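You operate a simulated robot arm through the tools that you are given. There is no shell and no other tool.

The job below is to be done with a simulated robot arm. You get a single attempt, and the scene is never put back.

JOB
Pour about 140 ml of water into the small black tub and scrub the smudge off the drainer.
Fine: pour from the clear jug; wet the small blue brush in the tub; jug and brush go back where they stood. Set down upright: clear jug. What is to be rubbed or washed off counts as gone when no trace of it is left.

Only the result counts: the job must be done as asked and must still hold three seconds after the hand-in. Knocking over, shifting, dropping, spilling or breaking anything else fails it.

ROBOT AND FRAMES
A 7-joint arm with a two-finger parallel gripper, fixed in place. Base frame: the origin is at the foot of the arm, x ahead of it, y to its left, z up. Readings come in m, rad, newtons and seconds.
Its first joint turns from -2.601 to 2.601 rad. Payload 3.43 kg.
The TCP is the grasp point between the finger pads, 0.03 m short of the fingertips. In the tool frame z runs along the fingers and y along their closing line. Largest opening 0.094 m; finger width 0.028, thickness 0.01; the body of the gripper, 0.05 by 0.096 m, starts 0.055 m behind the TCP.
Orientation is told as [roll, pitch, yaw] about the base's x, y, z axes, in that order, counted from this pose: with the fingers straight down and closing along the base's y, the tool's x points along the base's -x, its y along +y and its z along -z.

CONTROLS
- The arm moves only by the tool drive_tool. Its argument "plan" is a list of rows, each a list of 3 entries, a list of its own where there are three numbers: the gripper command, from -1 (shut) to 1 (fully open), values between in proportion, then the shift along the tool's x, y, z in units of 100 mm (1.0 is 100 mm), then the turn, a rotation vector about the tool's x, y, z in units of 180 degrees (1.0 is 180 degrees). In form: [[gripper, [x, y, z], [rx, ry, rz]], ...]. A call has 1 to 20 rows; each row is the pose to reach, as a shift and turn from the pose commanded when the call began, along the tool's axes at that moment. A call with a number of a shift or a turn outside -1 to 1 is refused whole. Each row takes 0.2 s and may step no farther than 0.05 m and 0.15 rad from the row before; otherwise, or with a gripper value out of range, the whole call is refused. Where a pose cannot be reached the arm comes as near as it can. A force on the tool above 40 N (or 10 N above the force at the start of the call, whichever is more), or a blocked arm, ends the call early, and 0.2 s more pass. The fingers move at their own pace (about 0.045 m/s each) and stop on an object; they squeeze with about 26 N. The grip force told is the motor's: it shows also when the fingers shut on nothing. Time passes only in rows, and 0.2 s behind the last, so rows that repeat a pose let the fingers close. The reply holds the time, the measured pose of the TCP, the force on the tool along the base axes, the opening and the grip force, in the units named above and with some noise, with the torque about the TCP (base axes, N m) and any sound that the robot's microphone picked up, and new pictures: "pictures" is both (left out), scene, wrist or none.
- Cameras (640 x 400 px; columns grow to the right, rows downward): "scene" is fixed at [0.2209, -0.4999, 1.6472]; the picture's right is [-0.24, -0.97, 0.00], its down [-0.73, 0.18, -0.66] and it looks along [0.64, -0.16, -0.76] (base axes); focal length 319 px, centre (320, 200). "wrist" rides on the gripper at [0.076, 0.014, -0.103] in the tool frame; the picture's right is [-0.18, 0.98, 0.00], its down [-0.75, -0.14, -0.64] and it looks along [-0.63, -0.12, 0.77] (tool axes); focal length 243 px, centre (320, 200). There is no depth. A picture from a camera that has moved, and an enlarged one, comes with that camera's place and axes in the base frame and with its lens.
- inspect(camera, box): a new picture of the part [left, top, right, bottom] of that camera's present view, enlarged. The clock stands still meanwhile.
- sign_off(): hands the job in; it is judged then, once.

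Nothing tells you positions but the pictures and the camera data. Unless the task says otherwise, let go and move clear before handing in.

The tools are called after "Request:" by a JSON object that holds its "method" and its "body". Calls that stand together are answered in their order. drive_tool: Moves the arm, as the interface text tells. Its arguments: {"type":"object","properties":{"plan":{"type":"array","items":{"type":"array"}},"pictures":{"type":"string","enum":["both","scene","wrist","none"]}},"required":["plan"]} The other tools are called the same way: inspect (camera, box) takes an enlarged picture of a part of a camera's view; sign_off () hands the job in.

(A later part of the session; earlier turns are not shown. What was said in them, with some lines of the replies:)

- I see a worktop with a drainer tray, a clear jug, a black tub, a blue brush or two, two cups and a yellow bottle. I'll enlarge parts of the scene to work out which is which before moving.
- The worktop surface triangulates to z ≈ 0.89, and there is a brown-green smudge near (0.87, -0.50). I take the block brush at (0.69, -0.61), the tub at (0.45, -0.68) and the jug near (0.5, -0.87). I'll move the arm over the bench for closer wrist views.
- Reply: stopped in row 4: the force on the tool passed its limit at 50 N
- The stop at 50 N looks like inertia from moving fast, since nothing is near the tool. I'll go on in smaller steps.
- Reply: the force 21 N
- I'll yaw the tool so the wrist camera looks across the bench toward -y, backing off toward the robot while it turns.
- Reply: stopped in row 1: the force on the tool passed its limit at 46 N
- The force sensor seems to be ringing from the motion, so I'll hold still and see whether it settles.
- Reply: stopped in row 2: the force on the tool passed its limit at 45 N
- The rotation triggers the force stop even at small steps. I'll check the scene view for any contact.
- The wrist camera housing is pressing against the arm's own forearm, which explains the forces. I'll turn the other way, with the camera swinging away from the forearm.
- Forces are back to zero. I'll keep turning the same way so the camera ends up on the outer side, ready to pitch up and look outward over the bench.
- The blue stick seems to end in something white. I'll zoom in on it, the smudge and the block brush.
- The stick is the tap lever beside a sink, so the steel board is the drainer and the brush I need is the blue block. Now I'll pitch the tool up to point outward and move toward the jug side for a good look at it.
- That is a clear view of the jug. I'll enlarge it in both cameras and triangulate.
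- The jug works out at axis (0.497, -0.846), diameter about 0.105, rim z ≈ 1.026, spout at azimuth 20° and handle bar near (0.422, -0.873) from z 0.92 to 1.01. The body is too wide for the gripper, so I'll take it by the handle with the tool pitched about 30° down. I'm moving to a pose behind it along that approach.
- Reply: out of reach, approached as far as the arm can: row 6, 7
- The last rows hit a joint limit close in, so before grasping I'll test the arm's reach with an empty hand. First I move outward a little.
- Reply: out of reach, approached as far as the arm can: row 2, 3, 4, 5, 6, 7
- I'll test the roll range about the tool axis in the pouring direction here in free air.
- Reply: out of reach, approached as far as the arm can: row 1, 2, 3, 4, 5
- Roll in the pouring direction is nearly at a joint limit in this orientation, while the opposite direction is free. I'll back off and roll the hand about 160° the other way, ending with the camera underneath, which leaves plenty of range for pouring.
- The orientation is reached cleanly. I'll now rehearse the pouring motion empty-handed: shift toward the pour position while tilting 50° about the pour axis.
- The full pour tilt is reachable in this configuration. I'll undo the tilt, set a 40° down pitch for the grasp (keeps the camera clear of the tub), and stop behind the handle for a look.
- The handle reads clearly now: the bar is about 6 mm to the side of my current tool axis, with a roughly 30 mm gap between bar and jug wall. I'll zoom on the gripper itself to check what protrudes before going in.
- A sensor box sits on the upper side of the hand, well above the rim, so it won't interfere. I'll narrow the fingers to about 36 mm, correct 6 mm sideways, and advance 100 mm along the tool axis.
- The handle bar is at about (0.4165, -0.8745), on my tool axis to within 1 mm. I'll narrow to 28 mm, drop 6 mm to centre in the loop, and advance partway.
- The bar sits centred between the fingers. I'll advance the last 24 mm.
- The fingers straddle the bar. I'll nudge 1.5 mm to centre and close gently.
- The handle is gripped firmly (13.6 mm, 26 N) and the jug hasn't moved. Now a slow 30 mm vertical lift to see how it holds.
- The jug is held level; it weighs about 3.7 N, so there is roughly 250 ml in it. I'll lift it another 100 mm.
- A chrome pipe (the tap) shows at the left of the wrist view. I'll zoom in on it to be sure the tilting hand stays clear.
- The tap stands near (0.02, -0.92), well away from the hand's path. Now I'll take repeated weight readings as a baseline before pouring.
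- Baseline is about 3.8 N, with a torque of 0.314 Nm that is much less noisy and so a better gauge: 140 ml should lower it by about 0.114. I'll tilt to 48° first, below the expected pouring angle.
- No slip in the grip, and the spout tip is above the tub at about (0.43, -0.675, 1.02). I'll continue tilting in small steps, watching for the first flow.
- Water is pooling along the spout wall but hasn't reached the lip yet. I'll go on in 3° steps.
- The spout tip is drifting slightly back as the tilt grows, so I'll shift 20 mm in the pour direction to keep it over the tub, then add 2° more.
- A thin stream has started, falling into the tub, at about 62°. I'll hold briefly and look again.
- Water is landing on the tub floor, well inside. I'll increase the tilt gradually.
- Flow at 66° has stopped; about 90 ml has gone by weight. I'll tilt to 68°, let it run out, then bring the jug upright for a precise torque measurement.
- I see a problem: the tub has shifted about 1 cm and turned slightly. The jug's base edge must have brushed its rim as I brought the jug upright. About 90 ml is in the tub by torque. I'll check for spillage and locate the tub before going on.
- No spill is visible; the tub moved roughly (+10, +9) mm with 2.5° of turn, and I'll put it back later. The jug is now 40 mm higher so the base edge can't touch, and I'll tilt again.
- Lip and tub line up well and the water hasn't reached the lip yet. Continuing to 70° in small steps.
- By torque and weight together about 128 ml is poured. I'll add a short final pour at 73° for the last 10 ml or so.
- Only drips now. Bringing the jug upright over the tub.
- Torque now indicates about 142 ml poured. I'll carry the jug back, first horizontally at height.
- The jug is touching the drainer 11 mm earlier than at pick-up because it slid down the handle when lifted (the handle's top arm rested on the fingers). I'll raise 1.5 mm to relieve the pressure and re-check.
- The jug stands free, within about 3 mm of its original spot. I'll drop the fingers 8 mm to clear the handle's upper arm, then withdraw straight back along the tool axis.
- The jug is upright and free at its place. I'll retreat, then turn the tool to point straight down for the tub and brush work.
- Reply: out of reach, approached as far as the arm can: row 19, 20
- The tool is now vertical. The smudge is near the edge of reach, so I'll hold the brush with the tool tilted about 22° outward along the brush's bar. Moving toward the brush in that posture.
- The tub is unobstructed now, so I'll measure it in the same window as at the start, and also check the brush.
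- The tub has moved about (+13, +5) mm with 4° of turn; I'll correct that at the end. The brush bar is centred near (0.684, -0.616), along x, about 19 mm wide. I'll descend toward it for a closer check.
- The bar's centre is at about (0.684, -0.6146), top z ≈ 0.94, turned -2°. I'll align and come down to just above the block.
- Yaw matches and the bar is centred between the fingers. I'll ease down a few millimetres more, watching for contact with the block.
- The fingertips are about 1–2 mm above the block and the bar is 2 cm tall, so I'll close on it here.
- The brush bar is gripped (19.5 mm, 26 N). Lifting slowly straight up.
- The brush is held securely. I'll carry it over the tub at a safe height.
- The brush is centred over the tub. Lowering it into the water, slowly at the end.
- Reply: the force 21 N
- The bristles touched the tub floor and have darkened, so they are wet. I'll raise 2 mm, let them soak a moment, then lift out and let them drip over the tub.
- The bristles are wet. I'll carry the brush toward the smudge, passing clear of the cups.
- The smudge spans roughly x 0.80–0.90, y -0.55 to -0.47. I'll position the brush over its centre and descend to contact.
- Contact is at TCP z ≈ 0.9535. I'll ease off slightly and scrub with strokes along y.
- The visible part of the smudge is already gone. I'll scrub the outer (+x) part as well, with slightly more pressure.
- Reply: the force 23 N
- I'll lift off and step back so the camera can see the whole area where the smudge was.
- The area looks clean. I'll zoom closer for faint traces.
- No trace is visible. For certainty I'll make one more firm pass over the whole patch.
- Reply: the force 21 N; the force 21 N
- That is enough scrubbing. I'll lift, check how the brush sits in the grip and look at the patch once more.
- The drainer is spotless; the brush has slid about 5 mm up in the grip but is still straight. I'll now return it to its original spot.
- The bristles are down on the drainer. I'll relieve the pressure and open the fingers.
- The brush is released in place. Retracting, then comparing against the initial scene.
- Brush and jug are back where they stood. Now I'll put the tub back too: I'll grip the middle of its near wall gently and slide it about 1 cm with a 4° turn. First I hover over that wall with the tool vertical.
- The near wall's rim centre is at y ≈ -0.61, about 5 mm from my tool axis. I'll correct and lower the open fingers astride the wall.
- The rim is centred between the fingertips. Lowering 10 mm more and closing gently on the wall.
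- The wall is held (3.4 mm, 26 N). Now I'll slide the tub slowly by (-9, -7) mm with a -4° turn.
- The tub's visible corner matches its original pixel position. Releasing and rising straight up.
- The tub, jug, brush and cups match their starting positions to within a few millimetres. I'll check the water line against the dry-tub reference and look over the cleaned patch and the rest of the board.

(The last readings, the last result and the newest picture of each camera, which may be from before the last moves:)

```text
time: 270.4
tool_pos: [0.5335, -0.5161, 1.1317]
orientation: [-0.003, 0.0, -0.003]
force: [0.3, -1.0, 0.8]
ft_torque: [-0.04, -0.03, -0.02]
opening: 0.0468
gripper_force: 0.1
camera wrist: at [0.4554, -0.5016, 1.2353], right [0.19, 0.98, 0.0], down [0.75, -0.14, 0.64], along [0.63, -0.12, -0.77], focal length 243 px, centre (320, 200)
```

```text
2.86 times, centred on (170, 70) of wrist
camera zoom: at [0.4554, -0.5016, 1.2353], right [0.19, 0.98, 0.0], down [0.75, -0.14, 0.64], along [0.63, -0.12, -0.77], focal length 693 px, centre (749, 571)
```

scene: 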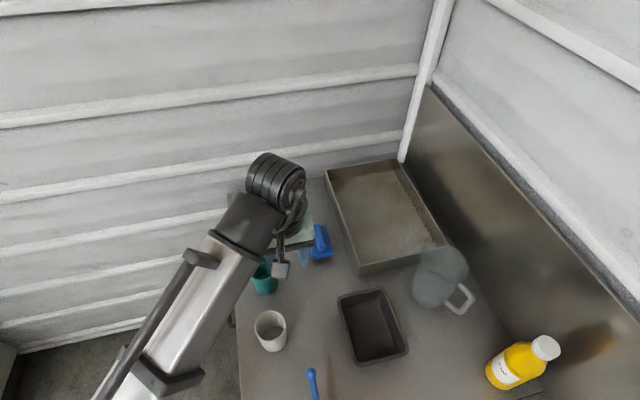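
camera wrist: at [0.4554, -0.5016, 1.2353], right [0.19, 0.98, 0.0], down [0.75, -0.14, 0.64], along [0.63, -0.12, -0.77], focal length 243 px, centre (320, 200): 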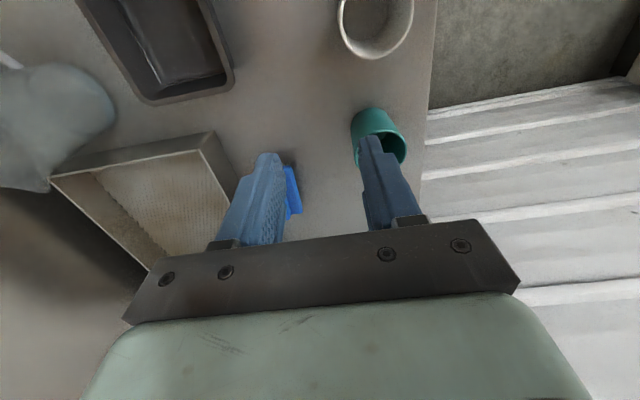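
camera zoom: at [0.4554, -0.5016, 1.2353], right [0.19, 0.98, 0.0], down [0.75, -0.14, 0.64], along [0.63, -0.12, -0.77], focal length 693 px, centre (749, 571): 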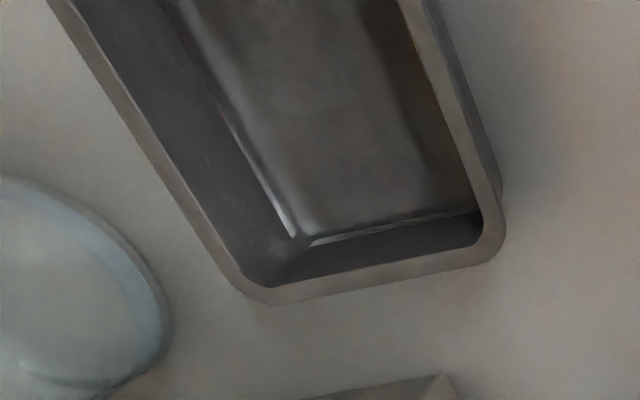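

Visually the tub depth looks slightly less than I'd expect, so I'll cross-check how much is left in the jug.

Request:
{"method": "inspect", "body": {"camera": "scene", "box": [405, 235, 475, 315]}}

Request:
{"method": "inspect", "body": {"camera": "wrist", "box": [0, 40, 140, 200]}}

Request:
{"method": "inspect", "body": {"camera": "scene", "box": [335, 283, 375, 308]}}

```text
5.00 times, centred on (440, 275) of scene
camera zoom: at [0.2209, -0.4999, 1.6472], right [-0.24, -0.97, 0.0], down [-0.73, 0.18, -0.66], along [0.64, -0.16, -0.76], focal length 1595 px, centre (-280, -175)
```

zoom: 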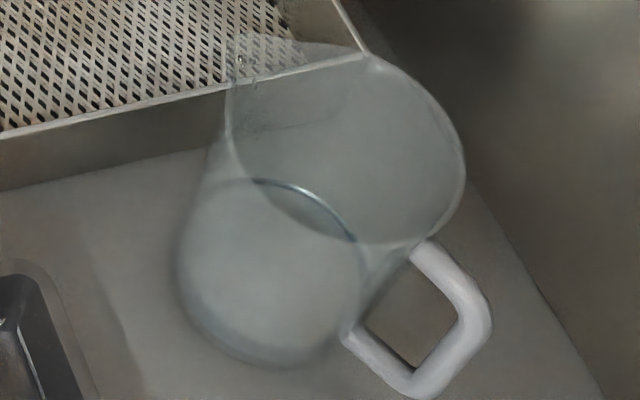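

```text
2.50 times, centred on (70, 120) of wrist
camera zoom: at [0.4554, -0.5016, 1.2353], right [0.19, 0.98, 0.0], down [0.75, -0.14, 0.64], along [0.63, -0.12, -0.77], focal length 606 px, centre (945, 400)
```

zoom: 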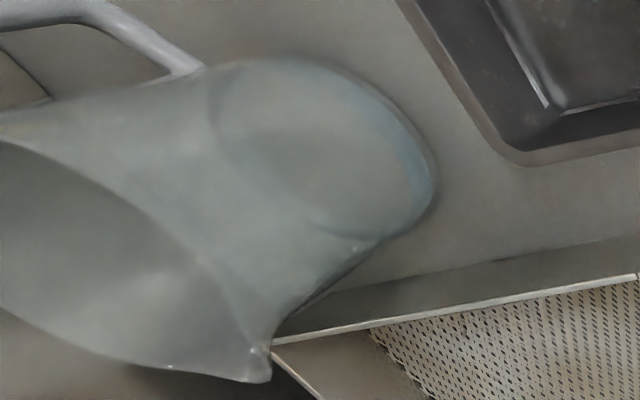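

```text
16.00 times, centred on (355, 296) of scene
camera zoom: at [0.2209, -0.4999, 1.6472], right [-0.24, -0.97, 0.0], down [-0.73, 0.18, -0.66], along [0.64, -0.16, -0.76], focal length 5104 px, centre (-240, -1328)
```

zoom: 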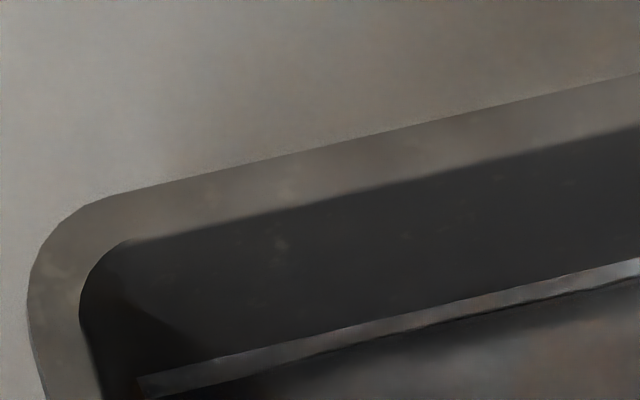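

Jug level dropped by about 22 mm (roughly 150 ml), agreeing with the 142 ml from torque, and the tub depth triangulates to about 12 mm, so the amount is right. One last overall look with the arm clear before handing in.

Request:
{"method": "drive_tool", "body": {"plan": [[0, [0, 0.02, -0.05], [0, 0, 0]], [0, [0, 0.05, -0.12], [0, 0, 0]], [0, [0, 0.08, -0.2], [0, 0, 0]], [0, [0, 0.1, -0.25], [0, 0, 0]], [0, [0, 0.1, -0.25], [0, 0, 0]], [0, [0, 0.1, -0.25], [0, 0, 0]], [0, [0, 0.1, -0.25], [0, 0, 0]], [0, [0, 0.1, -0.25], [0, 0, 0]]], "pictures": "both"}}

Request:
{"method": "inspect", "body": {"camera": "scene", "box": [210, 150, 480, 320]}}

Request:
{"method": "inspect", "body": {"camera": "wrist", "box": [200, 60, 440, 220]}}

```text
time: 272.2
tool_pos: [0.5376, -0.5111, 1.1451]
orientation: [-0.014, -0.012, -0.001]
force: [0.5, -0.5, 1.5]
ft_torque: [-0.03, 0.01, -0.03]
opening: 0.0472
gripper_force: 0.1
out of reach, approached as far as the arm can: row 2, 3, 4, 5, 6, 7, 8
camera wrist: at [0.4593, -0.4957, 1.2481], right [0.19, 0.98, -0.01], down [0.75, -0.13, 0.65], along [0.64, -0.13, -0.76], focal length 243 px, centre (320, 200)
```

scene: 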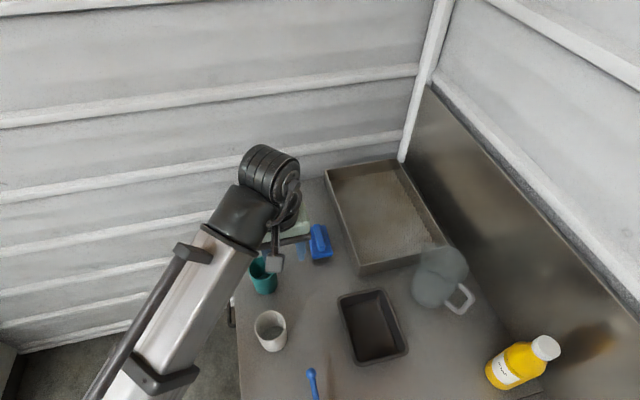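
wrist: 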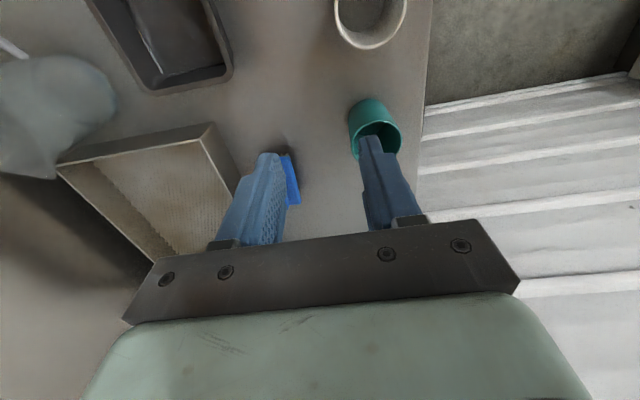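

```text
2.35 times, centred on (345, 235) of scene
camera zoom: at [0.2209, -0.4999, 1.6472], right [-0.24, -0.97, 0.0], down [-0.73, 0.18, -0.66], along [0.64, -0.16, -0.76], focal length 751 px, centre (261, 118)
```

zoom: 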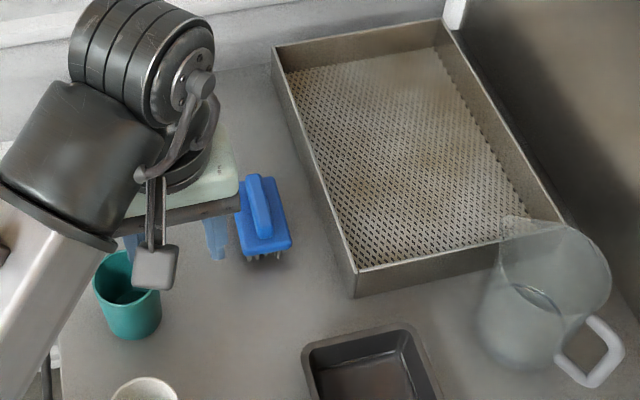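

```text
2.50 times, centred on (320, 140) of wrist
camera zoom: at [0.4593, -0.4957, 1.2481], right [0.19, 0.98, -0.01], down [0.75, -0.13, 0.65], along [0.64, -0.13, -0.76], focal length 606 px, centre (320, 350)
```

zoom: 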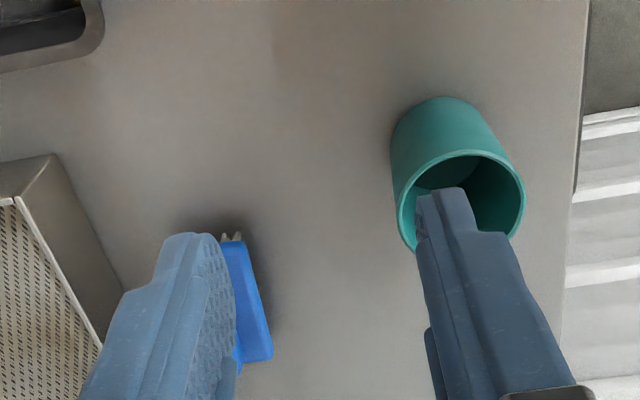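

Nothing has been knocked over or spilled that I can see. The jug stands upright at its place, the brush and tub are back where they stood, and the smudge is gone. The gripper is open and about 15 cm above everything, so I'm handing in.

Request:
{"method": "sign_off", "body": {}}

```text
The job is handed in.
```

The job is handed in. The smudge on the drainer is gone, and I poured about 140 ml from the clear jug into the black tub.

- **Water:** The change in the torque and weight of the jug put the pour at 142–154 ml. The drop in the jug's water level agrees, at roughly 150 ml. My visual estimate of depth in the tub is rougher, 7–12 mm, which on its own would mean about 75–140 ml. Wetting the brush took a little of the water out again.
- **Scrubbing:** I wet the blue block brush in the tub and went over the whole patch twice. Zoomed views from above showed no trace left.
- **Jug and brush:** The jug is upright within about 4 mm of where it stood. The brush is back within about 1 mm.
- **Tub:** The jug's base bumped the tub's rim partway through the pour and shifted it about 14 mm, turning it about 4°. I saw no water spill. At the end I slid it back to within about 3 mm of its starting place.

I saw nothing else moved or spilled, and the arm was clear with the gripper open when I handed in.
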